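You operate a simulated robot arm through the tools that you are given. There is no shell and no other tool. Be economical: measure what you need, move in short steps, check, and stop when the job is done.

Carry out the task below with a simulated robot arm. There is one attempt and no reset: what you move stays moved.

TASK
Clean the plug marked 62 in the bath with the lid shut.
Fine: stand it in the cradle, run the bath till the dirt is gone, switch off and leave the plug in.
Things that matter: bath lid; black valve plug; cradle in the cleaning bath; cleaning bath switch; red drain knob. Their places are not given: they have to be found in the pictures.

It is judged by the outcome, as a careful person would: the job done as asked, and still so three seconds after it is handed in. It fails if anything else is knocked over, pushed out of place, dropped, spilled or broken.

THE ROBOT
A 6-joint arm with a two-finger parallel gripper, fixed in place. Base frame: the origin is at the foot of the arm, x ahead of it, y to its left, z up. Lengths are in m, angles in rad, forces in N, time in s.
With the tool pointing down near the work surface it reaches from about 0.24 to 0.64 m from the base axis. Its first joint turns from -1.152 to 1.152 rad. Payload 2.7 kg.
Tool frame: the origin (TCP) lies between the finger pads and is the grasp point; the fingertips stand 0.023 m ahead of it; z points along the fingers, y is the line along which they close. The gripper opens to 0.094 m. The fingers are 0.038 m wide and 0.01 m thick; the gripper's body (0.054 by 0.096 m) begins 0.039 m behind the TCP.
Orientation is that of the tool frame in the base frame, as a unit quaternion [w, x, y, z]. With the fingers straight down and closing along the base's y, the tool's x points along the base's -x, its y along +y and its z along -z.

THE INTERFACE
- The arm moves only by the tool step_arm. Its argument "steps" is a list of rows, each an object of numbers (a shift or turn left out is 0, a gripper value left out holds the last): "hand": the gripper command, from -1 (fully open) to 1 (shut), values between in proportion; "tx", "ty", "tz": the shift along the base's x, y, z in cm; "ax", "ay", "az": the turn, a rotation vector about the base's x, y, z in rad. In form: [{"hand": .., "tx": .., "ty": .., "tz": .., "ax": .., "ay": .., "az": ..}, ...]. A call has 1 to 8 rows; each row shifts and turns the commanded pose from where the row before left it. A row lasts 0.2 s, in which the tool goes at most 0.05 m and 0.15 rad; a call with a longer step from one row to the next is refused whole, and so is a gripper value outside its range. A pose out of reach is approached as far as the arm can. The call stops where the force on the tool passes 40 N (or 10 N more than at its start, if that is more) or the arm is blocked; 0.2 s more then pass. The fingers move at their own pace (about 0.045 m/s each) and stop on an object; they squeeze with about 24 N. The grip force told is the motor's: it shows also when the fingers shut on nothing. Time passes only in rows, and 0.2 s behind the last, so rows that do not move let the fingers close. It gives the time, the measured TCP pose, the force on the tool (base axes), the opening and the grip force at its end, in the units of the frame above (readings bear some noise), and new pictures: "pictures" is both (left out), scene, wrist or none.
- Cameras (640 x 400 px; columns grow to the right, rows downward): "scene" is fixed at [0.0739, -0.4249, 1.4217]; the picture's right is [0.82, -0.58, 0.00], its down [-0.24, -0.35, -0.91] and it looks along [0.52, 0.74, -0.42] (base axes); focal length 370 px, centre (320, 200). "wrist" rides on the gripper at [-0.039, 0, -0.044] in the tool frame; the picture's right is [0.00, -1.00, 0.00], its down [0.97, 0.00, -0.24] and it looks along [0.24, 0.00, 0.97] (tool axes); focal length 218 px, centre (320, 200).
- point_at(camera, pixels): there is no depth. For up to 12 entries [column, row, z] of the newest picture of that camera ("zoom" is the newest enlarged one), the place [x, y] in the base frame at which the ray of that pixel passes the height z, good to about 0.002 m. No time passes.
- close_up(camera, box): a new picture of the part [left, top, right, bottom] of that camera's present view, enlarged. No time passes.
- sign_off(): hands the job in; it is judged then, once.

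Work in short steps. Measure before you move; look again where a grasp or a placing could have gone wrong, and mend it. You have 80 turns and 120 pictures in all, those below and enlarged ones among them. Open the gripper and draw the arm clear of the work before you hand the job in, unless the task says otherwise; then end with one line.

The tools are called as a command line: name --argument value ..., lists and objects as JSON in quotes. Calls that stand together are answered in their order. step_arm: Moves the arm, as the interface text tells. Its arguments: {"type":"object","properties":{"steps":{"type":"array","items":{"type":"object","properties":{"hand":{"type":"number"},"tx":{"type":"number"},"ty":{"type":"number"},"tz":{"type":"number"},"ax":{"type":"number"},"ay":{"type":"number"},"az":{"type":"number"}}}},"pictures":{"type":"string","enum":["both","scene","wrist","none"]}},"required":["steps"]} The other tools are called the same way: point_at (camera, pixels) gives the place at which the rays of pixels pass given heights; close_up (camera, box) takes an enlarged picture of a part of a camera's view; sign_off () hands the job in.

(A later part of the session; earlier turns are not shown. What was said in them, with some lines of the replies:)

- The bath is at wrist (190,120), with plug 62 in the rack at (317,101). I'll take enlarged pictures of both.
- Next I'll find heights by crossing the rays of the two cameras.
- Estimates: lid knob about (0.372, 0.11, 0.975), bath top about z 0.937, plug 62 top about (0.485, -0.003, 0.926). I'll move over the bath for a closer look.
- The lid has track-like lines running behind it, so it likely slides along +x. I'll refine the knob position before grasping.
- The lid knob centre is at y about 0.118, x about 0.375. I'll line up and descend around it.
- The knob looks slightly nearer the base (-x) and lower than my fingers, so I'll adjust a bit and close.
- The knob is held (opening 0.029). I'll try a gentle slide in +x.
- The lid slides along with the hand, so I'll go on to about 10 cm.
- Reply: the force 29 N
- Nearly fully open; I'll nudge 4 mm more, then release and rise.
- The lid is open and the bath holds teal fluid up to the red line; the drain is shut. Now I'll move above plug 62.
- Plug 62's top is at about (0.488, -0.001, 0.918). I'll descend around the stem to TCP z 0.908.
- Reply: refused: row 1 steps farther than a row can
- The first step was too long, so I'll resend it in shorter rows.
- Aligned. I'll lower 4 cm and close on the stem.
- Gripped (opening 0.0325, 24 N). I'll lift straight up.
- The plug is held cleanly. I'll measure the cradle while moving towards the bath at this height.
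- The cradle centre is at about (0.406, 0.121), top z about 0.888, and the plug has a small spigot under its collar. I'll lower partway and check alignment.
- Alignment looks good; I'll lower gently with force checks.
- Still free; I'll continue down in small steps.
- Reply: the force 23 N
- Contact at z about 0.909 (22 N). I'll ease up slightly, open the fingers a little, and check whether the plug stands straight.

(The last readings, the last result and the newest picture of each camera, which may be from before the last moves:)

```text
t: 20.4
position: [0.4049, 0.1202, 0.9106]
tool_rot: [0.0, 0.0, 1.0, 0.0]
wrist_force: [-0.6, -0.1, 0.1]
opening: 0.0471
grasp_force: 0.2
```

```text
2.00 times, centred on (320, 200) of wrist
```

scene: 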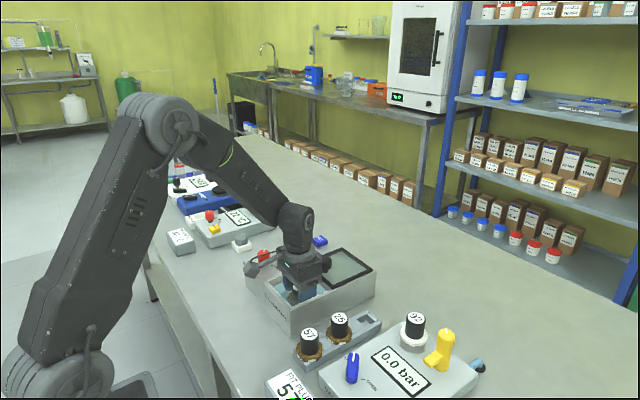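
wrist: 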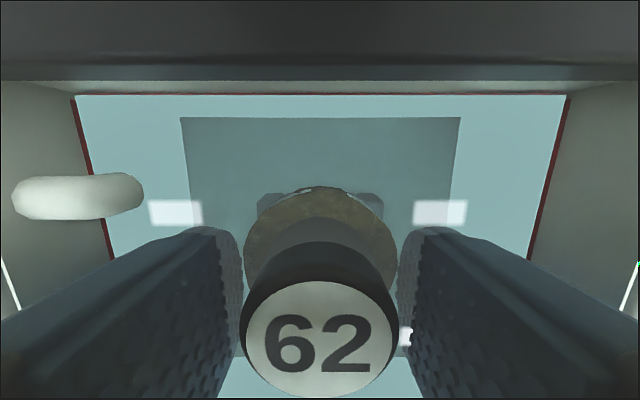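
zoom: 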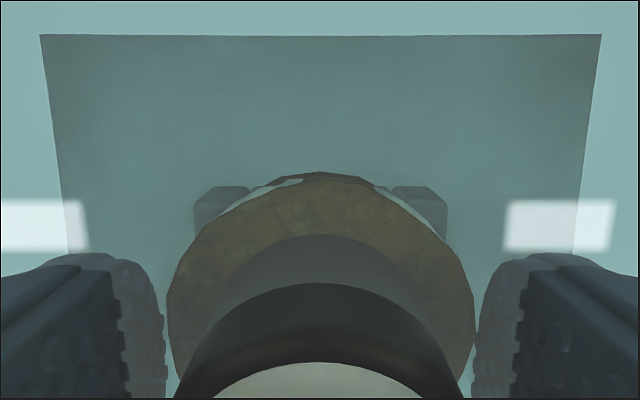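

It stands free. I'll rise straight up and inspect.

step_arm --steps '[{"tz": 1.5}, {"tz": 3}, {"tz": 4}, {"tz": 4}]'

close_up --camera "scene" --box '[250, 240, 362, 310]'

close_up --camera "wrist" --box '[240, 110, 400, 210]'

```text
t: 21.4
position: [0.4059, 0.1199, 1.0353]
tool_rot: [0.001, 0.0, 1.0, 0.0]
wrist_force: [0.0, 0.2, 0.0]
opening: 0.047
grasp_force: 0.2
```

scene: 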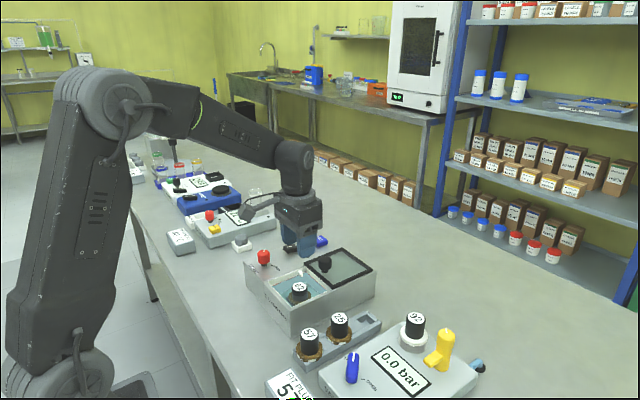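
wrist: 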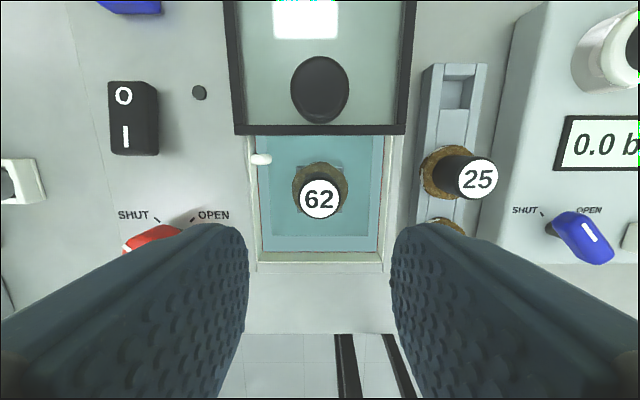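

```text
5.71 times, centred on (306, 275) of scene
```

zoom: 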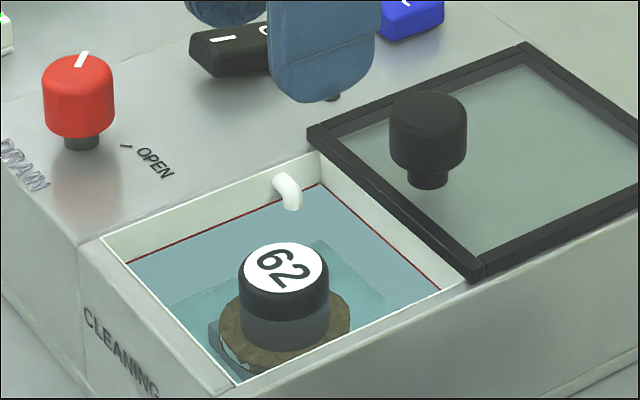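

```text
4.00 times, centred on (320, 160) of wrist
```

zoom: 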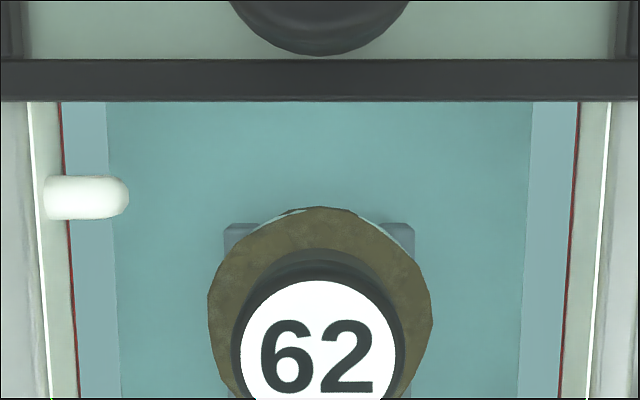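

The plug stands upright with its dirty collar submerged. Now I'll regrasp the lid knob at x about 0.478 and slide it shut.

step_arm --steps '[{"hand": -0.4, "tx": 3.6}, {"tx": 3.5}, {"tz": -3}, {"tz": -3}, {"tz": -0.7}]' --pictures "wrist"

close_up --camera "scene" --box '[250, 220, 378, 300]'

```text
t: 22.6
position: [0.4749, 0.12, 0.9672]
tool_rot: [-0.001, 0.0, 1.0, 0.0]
wrist_force: [0.1, 0.1, -1.0]
opening: 0.0657
grasp_force: 0.1
```

wrist: 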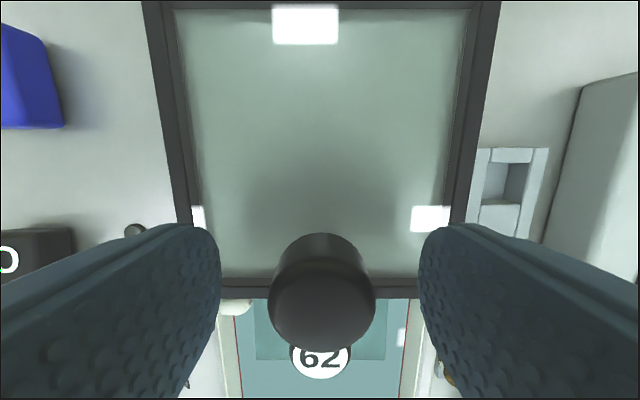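

```text
5.00 times, centred on (314, 260) of scene
```

zoom: 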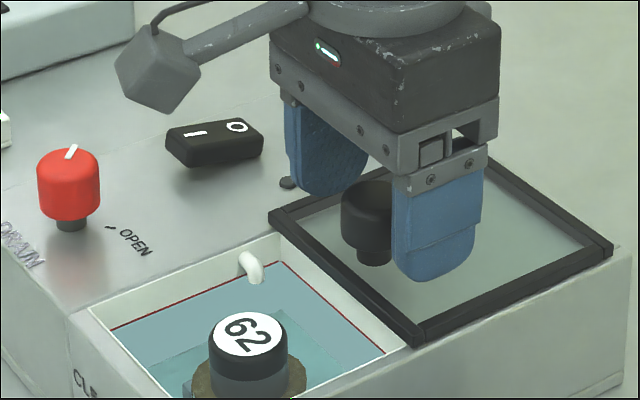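

Knob is between the fingers; I'll close on it and start sliding back.

step_arm --steps '[{"hand": 1}, {"hand": 1}, {"hand": 1}, {"hand": 1}, {"tx": -1}, {"tx": -1.5}, {"tx": -1.5}, {"tx": -1.5}]' --pictures "scene"

```text
t: 24.4
position: [0.4221, 0.1206, 0.9665]
tool_rot: [-0.001, 0.0, 1.0, -0.001]
wrist_force: [0.3, -7.1, -12.4]
opening: 0.0288
grasp_force: 45.0
```

scene: 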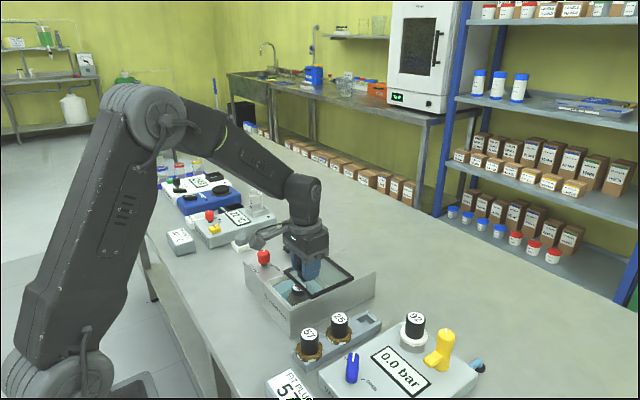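

step_arm --steps '[{"tx": -1.5}, {"tx": -1.5}, {"tx": -1.2}, {"tx": -0.4}, {"tx": -0.3}, {}]'

close_up --camera "scene" --box '[240, 220, 400, 320]'

```text
t: 25.8
position: [0.3728, 0.1196, 0.966]
tool_rot: [0.0, 0.0, 1.0, 0.0]
wrist_force: [0.9, 2.0, -16.2]
opening: 0.029
grasp_force: 45.1
```

scene: 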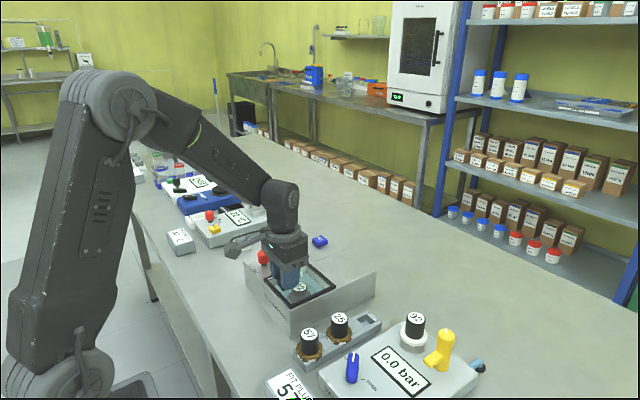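
wrist: 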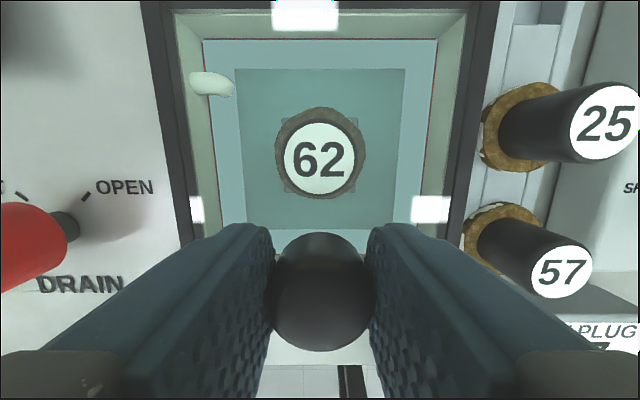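

```text
4.00 times, centred on (320, 270) of scene
```

zoom: 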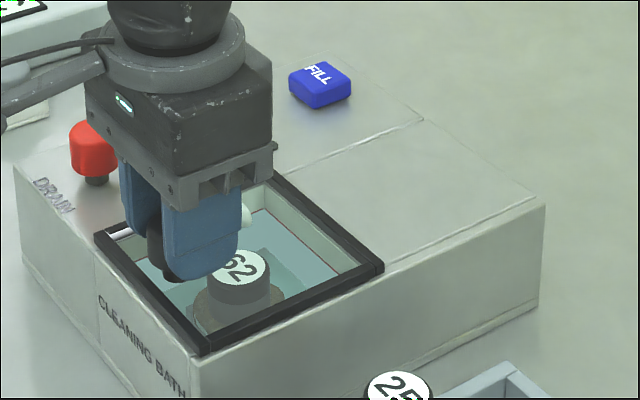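

The lid seems back in its original place. I'll give a tiny push against its stop, then release and rise.

step_arm --steps '[{"tx": -0.2}, {"tx": -0.1}, {"hand": -0.1}, {}, {"tz": 3}, {"tz": 4}, {"tz": 3}]'

close_up --camera "scene" --box '[240, 220, 400, 320]'

```text
t: 27.4
position: [0.3682, 0.1179, 1.0676]
tool_rot: [0.0, 0.001, 1.0, 0.0]
wrist_force: [-0.5, -0.6, 0.1]
opening: 0.0517
grasp_force: 0.0
```

scene: 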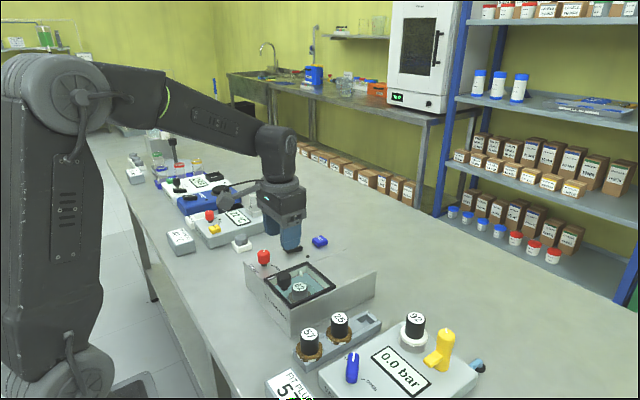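
wrist: 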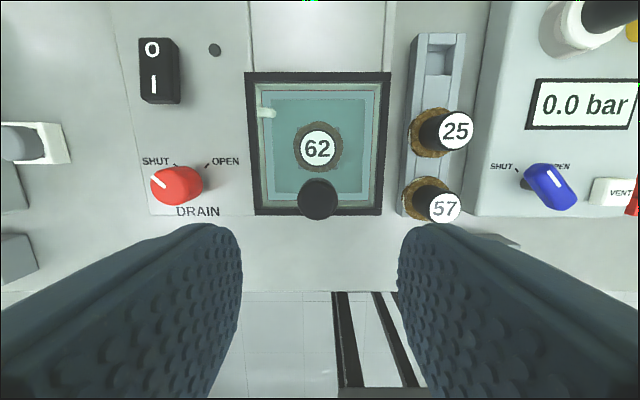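

```text
4.00 times, centred on (320, 270) of scene
```

zoom: 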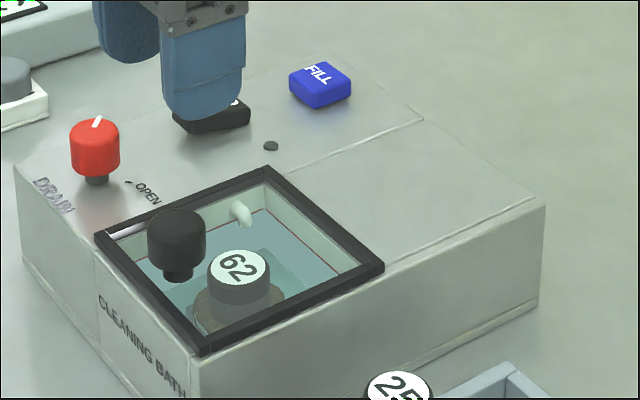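

The lid is shut and flush. Now for the switch: I'll close the fingers and move near it for a close look.

step_arm --steps '[{"hand": 1, "tx": 2, "ty": 3.6}, {"tx": 2, "ty": 3.6}, {"tx": 2.5, "ty": 3.5}, {}]'

close_up --camera "scene" --box '[246, 220, 342, 280]'

```text
t: 28.4
position: [0.4344, 0.2271, 1.0672]
tool_rot: [0.0, 0.0, 1.0, -0.001]
wrist_force: [0.0, -0.6, -0.2]
opening: 0.0
grasp_force: 23.6
```

scene: 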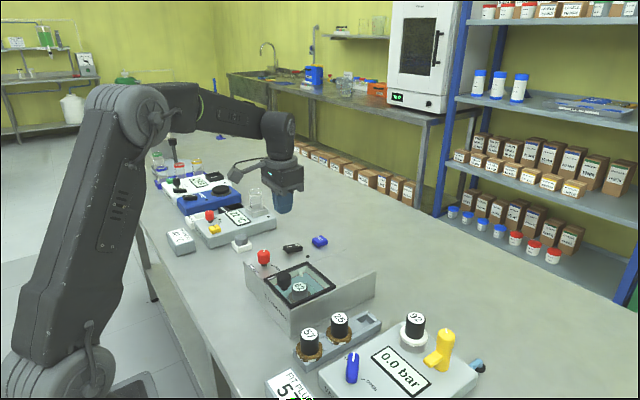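
wrist: 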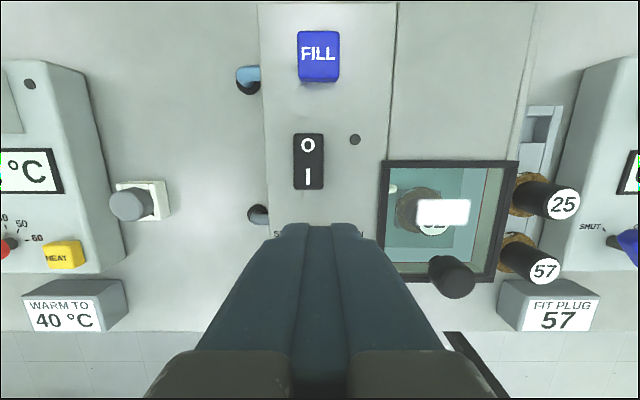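

```text
6.67 times, centred on (294, 250) of scene
```

zoom: 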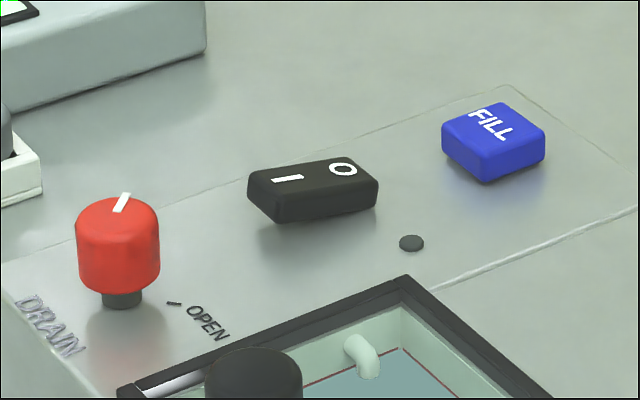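

The rocker is visible in both cameras, with its I end (nearer the base) raised, i.e. off. I'll measure it.

point_at --camera "wrist" --pixels '[[308, 133, 0.945], [308, 189, 0.945], [308, 145, 0.945], [308, 177, 0.945], [308, 189, 0.955], [293, 160, 0.945], [324, 160, 0.945]]'

point_at --camera "zoom" --pixels '[[288, 178, 0.945], [288, 178, 0.95], [288, 178, 0.955], [343, 169, 0.94], [343, 169, 0.945], [343, 169, 0.95]]'

```text
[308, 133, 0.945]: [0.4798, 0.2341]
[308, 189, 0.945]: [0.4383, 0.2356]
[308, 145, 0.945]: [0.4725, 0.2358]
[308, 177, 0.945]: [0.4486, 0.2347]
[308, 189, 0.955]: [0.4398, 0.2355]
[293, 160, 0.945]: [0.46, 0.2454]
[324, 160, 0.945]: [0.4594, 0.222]
```

```text
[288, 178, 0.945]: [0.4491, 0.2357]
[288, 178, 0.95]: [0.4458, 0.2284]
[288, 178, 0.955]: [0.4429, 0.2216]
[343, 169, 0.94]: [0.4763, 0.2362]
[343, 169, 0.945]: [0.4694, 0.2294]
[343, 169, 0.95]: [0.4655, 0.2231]
```

I mark is at about (0.449, 0.235, 0.946). I'll put the closed tips over the I end (x 0.439) and press gently.

step_arm --steps '[{"tx": 0.4, "ty": 0.75}, {"tz": -4}, {"tz": -3.5}, {"tz": -1}]'

close_up --camera "scene" --box '[246, 220, 342, 280]'

```text
t: 29.4
position: [0.4379, 0.2331, 0.982]
tool_rot: [0.0, 0.0, 1.0, 0.0]
wrist_force: [-0.1, -0.2, -0.1]
opening: 0.0
grasp_force: 24.4
```

scene: 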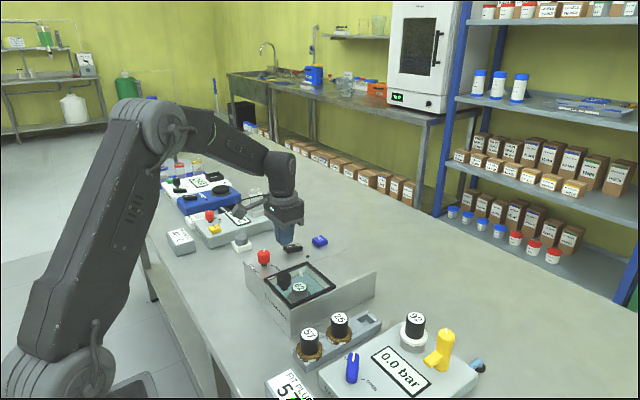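
wrist: 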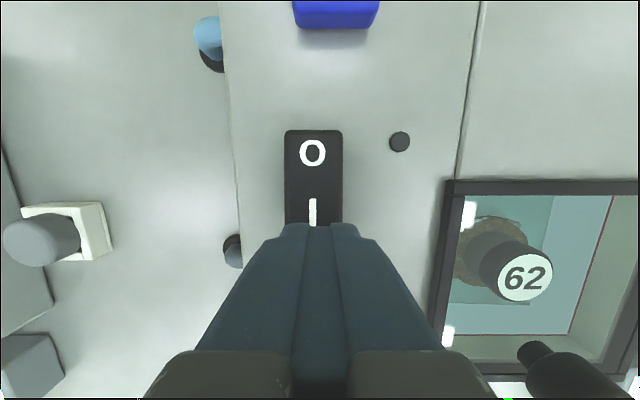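

```text
6.67 times, centred on (294, 250) of scene
```

zoom: 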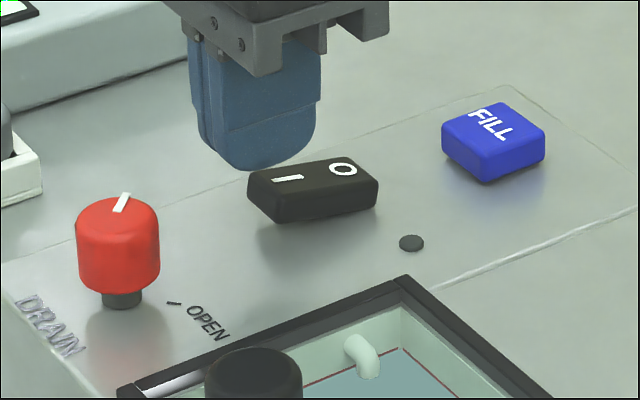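

step_arm --steps '[{"tz": -0.6}, {"tz": -0.4}, {"tz": -0.3}, {"tz": -0.3}, {"tz": -0.2}]'

close_up --camera "scene" --box '[246, 220, 342, 280]'

```text
t: 30.6
position: [0.4374, 0.2343, 0.9647]
tool_rot: [-0.001, 0.001, 1.0, -0.001]
wrist_force: [-0.6, 0.2, 0.9]
opening: 0.0
grasp_force: 24.0
```

scene: 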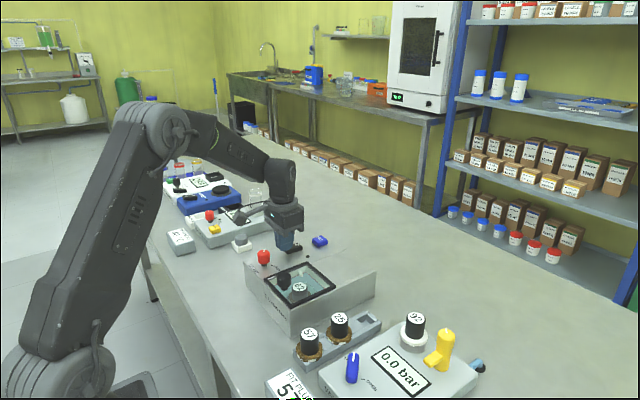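
wrist: 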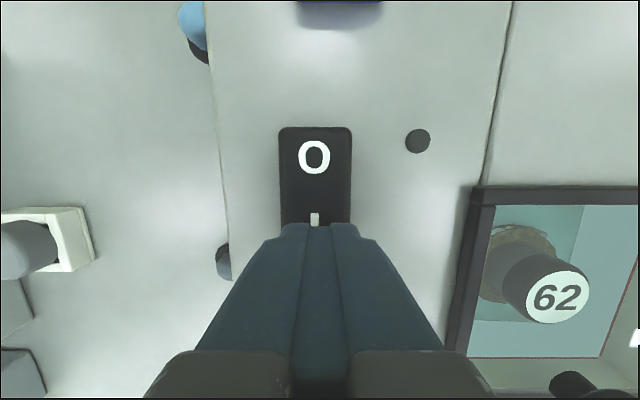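

```text
6.67 times, centred on (294, 250) of scene
```

zoom: 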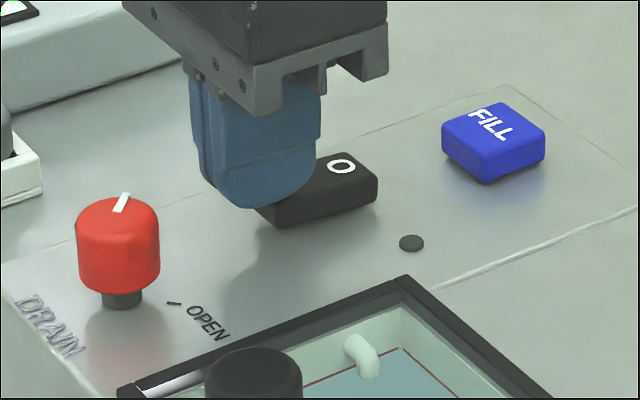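

Contact is beginning but no lamp yet. I'll press further.

step_arm --steps '[{"tz": -0.2}, {"tz": -0.2}, {"tz": -0.2}, {"tz": -0.2}]'

close_up --camera "scene" --box '[246, 220, 342, 280]'

```text
t: 31.4
position: [0.4374, 0.234, 0.9628]
tool_rot: [0.002, -0.001, 1.0, 0.001]
wrist_force: [-3.6, -1.1, 4.3]
opening: 0.0
grasp_force: 24.1
stopped in row 4: the force on the tool passed its limit (the readings are from after the stop); the commanded pose is now the measured one
```

scene: 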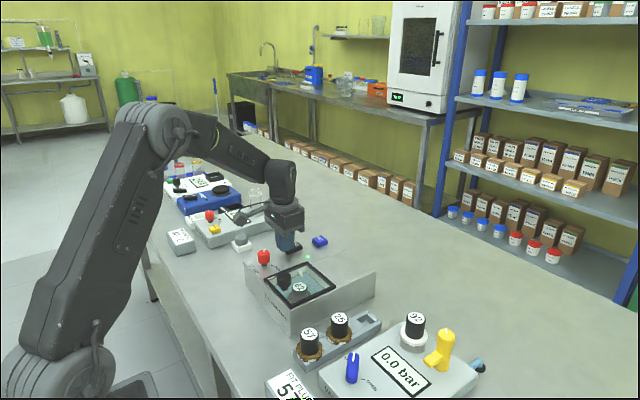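
wrist: 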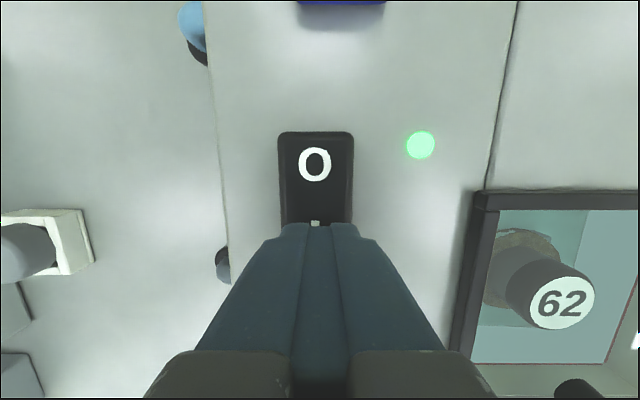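

```text
6.67 times, centred on (294, 250) of scene
```

zoom: 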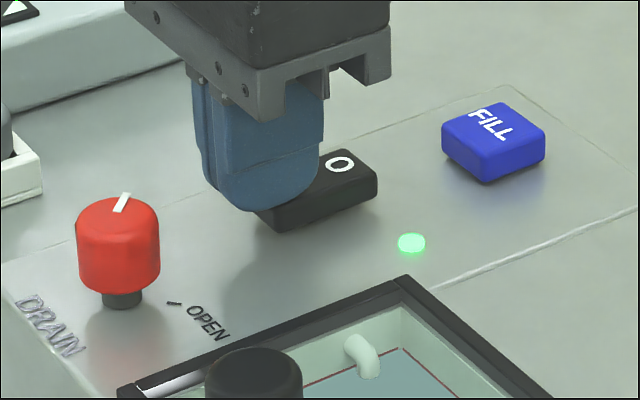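

The green lamp is on, so the bath runs. I'll rise and wait a little, then look at the plug.

step_arm --steps '[{"tz": 2}, {"tz": 3}, {"tx": 2.1}, {"tx": 2.1}, {}, {}, {}, {}]'

close_up --camera "scene" --box '[246, 240, 342, 300]'

```text
t: 33.2
position: [0.4795, 0.2335, 1.0117]
tool_rot: [0.002, 0.0, 1.0, 0.0]
wrist_force: [0.9, -0.4, 0.6]
opening: 0.0001
grasp_force: 23.7
```

scene: 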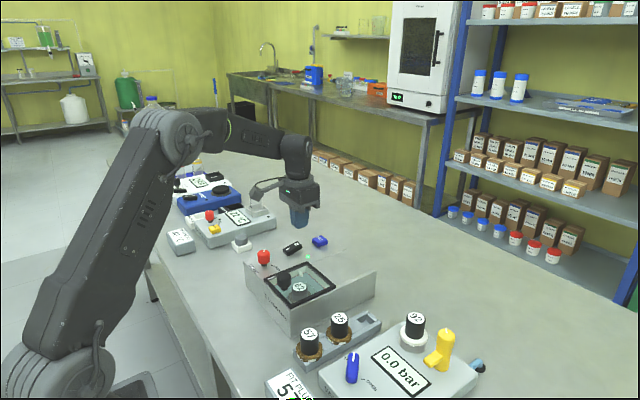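
wrist: 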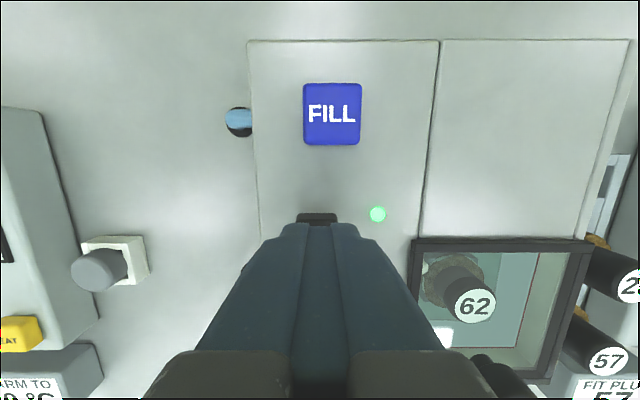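

```text
6.67 times, centred on (294, 270) of scene
```

zoom: 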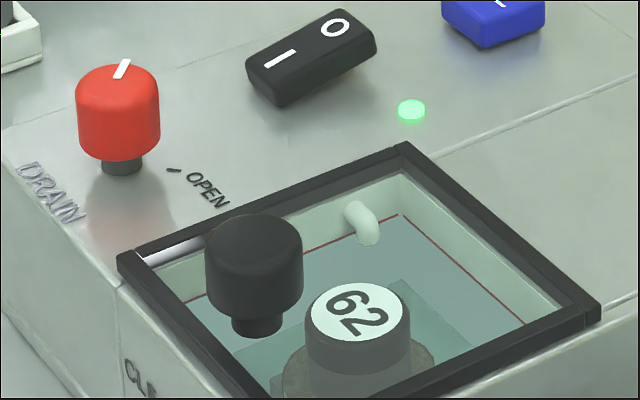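

It is running; the collar still looks brownish. I'll wait.

step_arm --steps '[{}, {}, {}, {}, {}, {}, {}, {}]' --pictures "none"

close_up --camera "wrist" --box '[400, 230, 560, 330]'

```text
t: 35.0
position: [0.4795, 0.2342, 1.0105]
tool_rot: [0.001, 0.0, 1.0, 0.001]
wrist_force: [0.0, 1.2, -0.3]
opening: 0.0
grasp_force: 24.3
```

```text
4.00 times, centred on (480, 280) of wrist
```

zoom: 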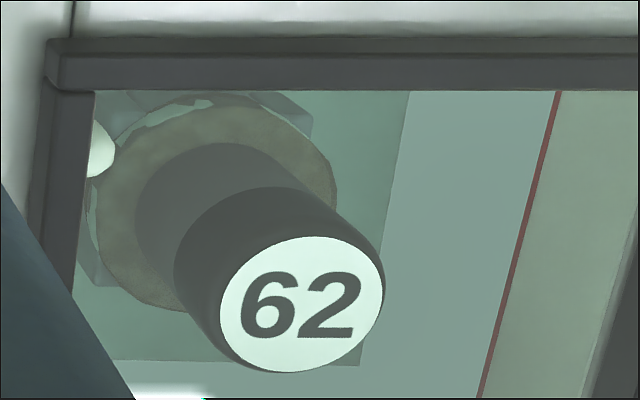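

The dirt is thinning but still there; I'll wait longer.

step_arm --steps '[{}, {}, {}, {}, {}, {}, {}, {}]' --pictures "none"

step_arm --steps '[{}, {}, {}, {}, {}, {}, {}, {}]' --pictures "none"

close_up --camera "wrist" --box '[400, 230, 560, 330]'

```text
t: 36.8
position: [0.4802, 0.2332, 1.0116]
tool_rot: [0.002, 0.0, 1.0, 0.001]
wrist_force: [0.1, 0.2, 0.6]
opening: 0.0
grasp_force: 24.0
```

```text
t: 38.6
position: [0.4805, 0.234, 1.0117]
tool_rot: [0.002, 0.0, 1.0, 0.0]
wrist_force: [-0.3, -0.2, 0.4]
opening: 0.0001
grasp_force: 24.1
```

```text
4.00 times, centred on (480, 280) of wrist
```

zoom: 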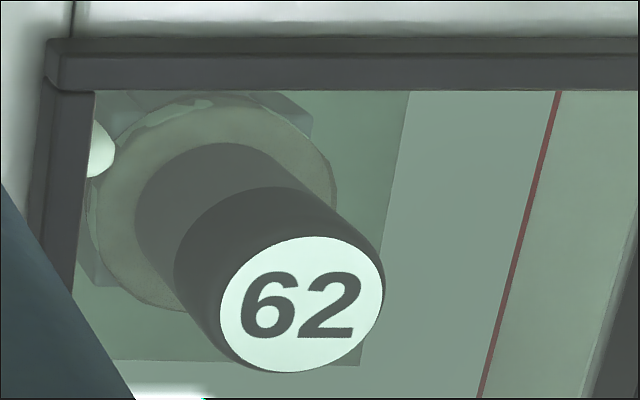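

step_arm --steps '[{}, {}, {}, {}, {}, {}, {}, {}]' --pictures "none"

step_arm --steps '[{}, {}, {}, {}, {}, {}, {}, {}]' --pictures "none"

close_up --camera "wrist" --box '[400, 230, 560, 330]'

```text
t: 40.4
position: [0.4805, 0.2345, 1.0113]
tool_rot: [0.001, 0.0, 1.0, 0.001]
wrist_force: [-0.4, -0.2, 0.5]
opening: 0.0002
grasp_force: 24.2
```

```text
t: 42.2
position: [0.4808, 0.2342, 1.0111]
tool_rot: [0.002, 0.0, 1.0, 0.001]
wrist_force: [0.2, -0.4, 0.6]
opening: 0.0
grasp_force: 23.7
```

```text
4.00 times, centred on (480, 280) of wrist
```

zoom: 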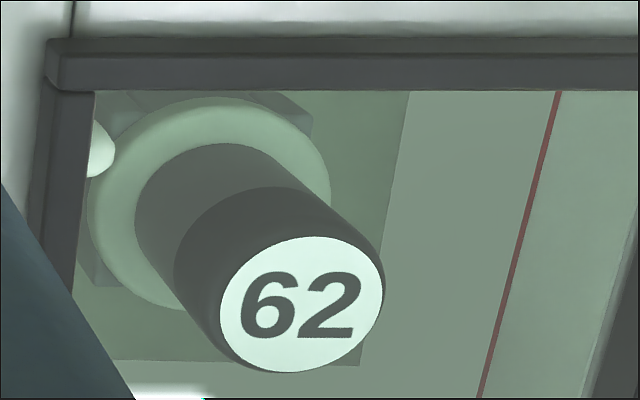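

The collar is now smooth and clean. I'm already over the O end (x 0.481), so I'll press it.

step_arm --steps '[{}, {"tz": -2}, {"tz": -1.2}, {"tz": -0.5}, {"tz": -0.4}, {"tz": -0.4}, {"tz": -0.2}, {"tz": -0.2}]'

close_up --camera "scene" --box '[246, 220, 342, 280]'

```text
t: 44.0
position: [0.4804, 0.2363, 0.9638]
tool_rot: [0.002, -0.001, 1.0, 0.001]
wrist_force: [0.5, 0.3, 0.4]
opening: 0.0001
grasp_force: 24.3
```

scene: 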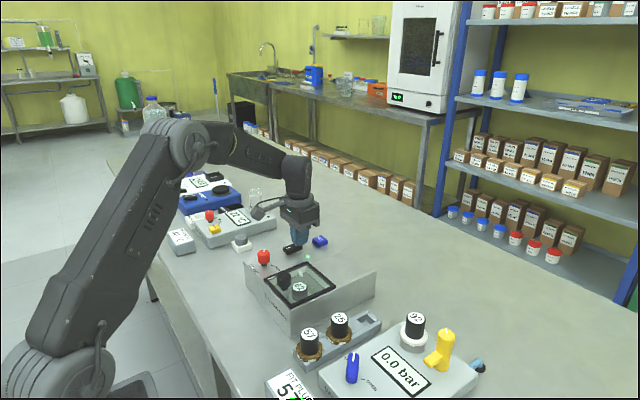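
wrist: 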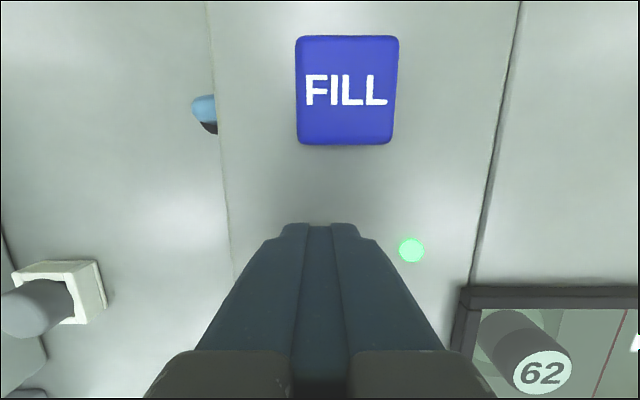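

```text
6.67 times, centred on (294, 250) of scene
```

zoom: 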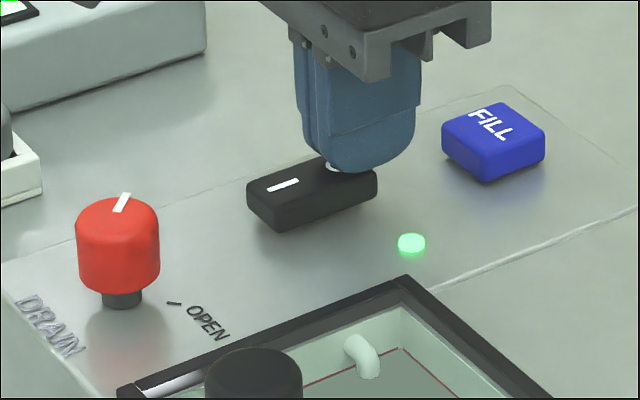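

The lamp is still green; I'll press a bit further.

step_arm --steps '[{"tz": -0.2}, {"tz": -0.2}, {"tz": -0.2}, {"tz": -0.2}]'

```text
t: 44.9
position: [0.4828, 0.2368, 0.9627]
tool_rot: [0.007, 0.0, 1.0, 0.002]
wrist_force: [0.0, -1.3, 2.9]
opening: 0.0001
grasp_force: 23.6
stopped in row 4: the force on the tool passed its limit (the readings are from after the stop); the commanded pose is now the measured one
```

scene: 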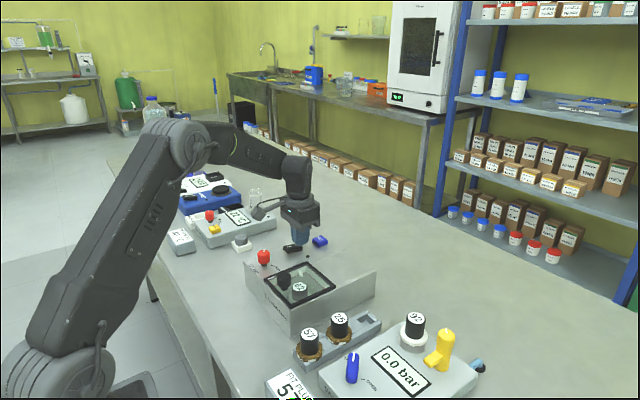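
wrist: 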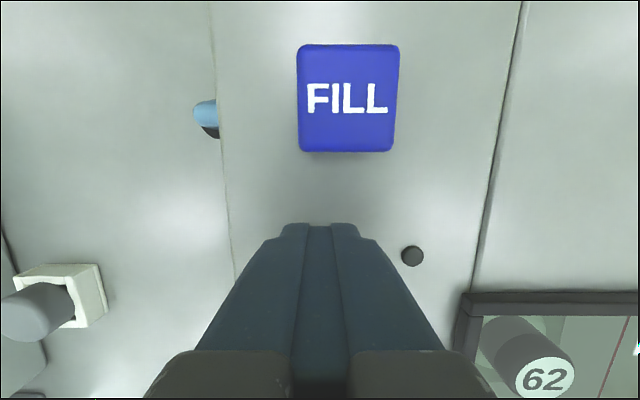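

The lamp is off. I'll rise, draw clear, open the gripper, and check over the bath.

step_arm --steps '[{"tz": 3}, {"tz": 4}, {"tz": 4.5}, {"hand": -1, "tz": 3, "tx": -3, "ty": -2}, {"tx": -4, "ty": -2}, {"tx": -2, "ty": -3}, {"ty": -4}, {}]'

close_up --camera "wrist" --box '[200, 80, 440, 230]'

close_up --camera "scene" --box '[240, 220, 400, 320]'

```text
t: 46.7
position: [0.3974, 0.1261, 1.1069]
tool_rot: [0.005, 0.001, 1.0, 0.002]
wrist_force: [0.1, 0.2, -0.1]
opening: 0.0941
grasp_force: 0.0
```

scene: 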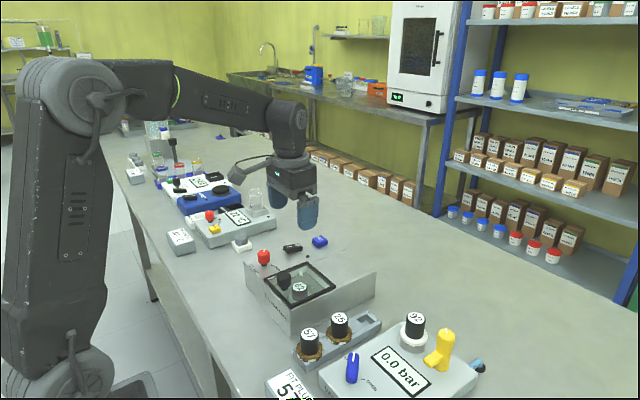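
wrist: 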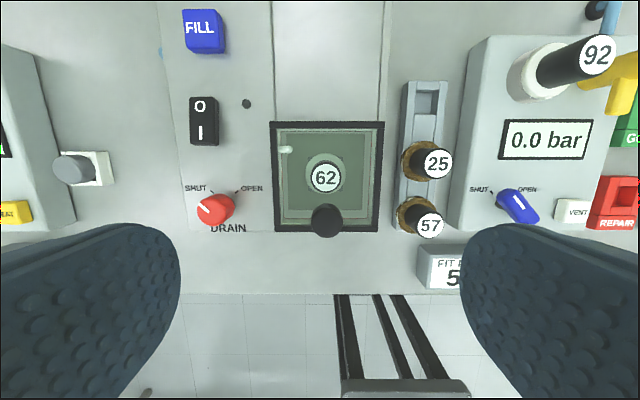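

```text
2.67 times, centred on (320, 155) of wrist
```

zoom: 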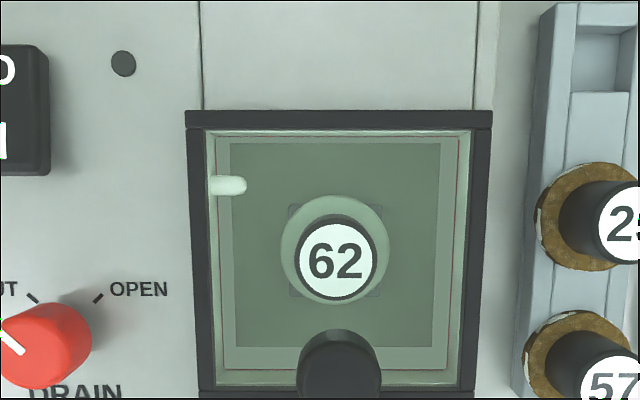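

```text
4.00 times, centred on (320, 270) of scene
```

zoom: 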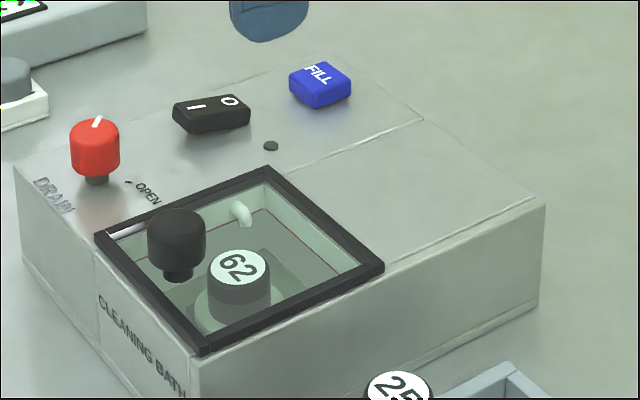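

The plug is clean, the lid shut, the lamp off and the drain shut. The arm is clear with the gripper open, so I'm handing in.

sign_off

```text
The job is handed in.
```

Plug 62 is clean and standing in the cradle, with the bath lid shut and the bath switched off; the drain stayed shut and the used fluid is still in the bath.
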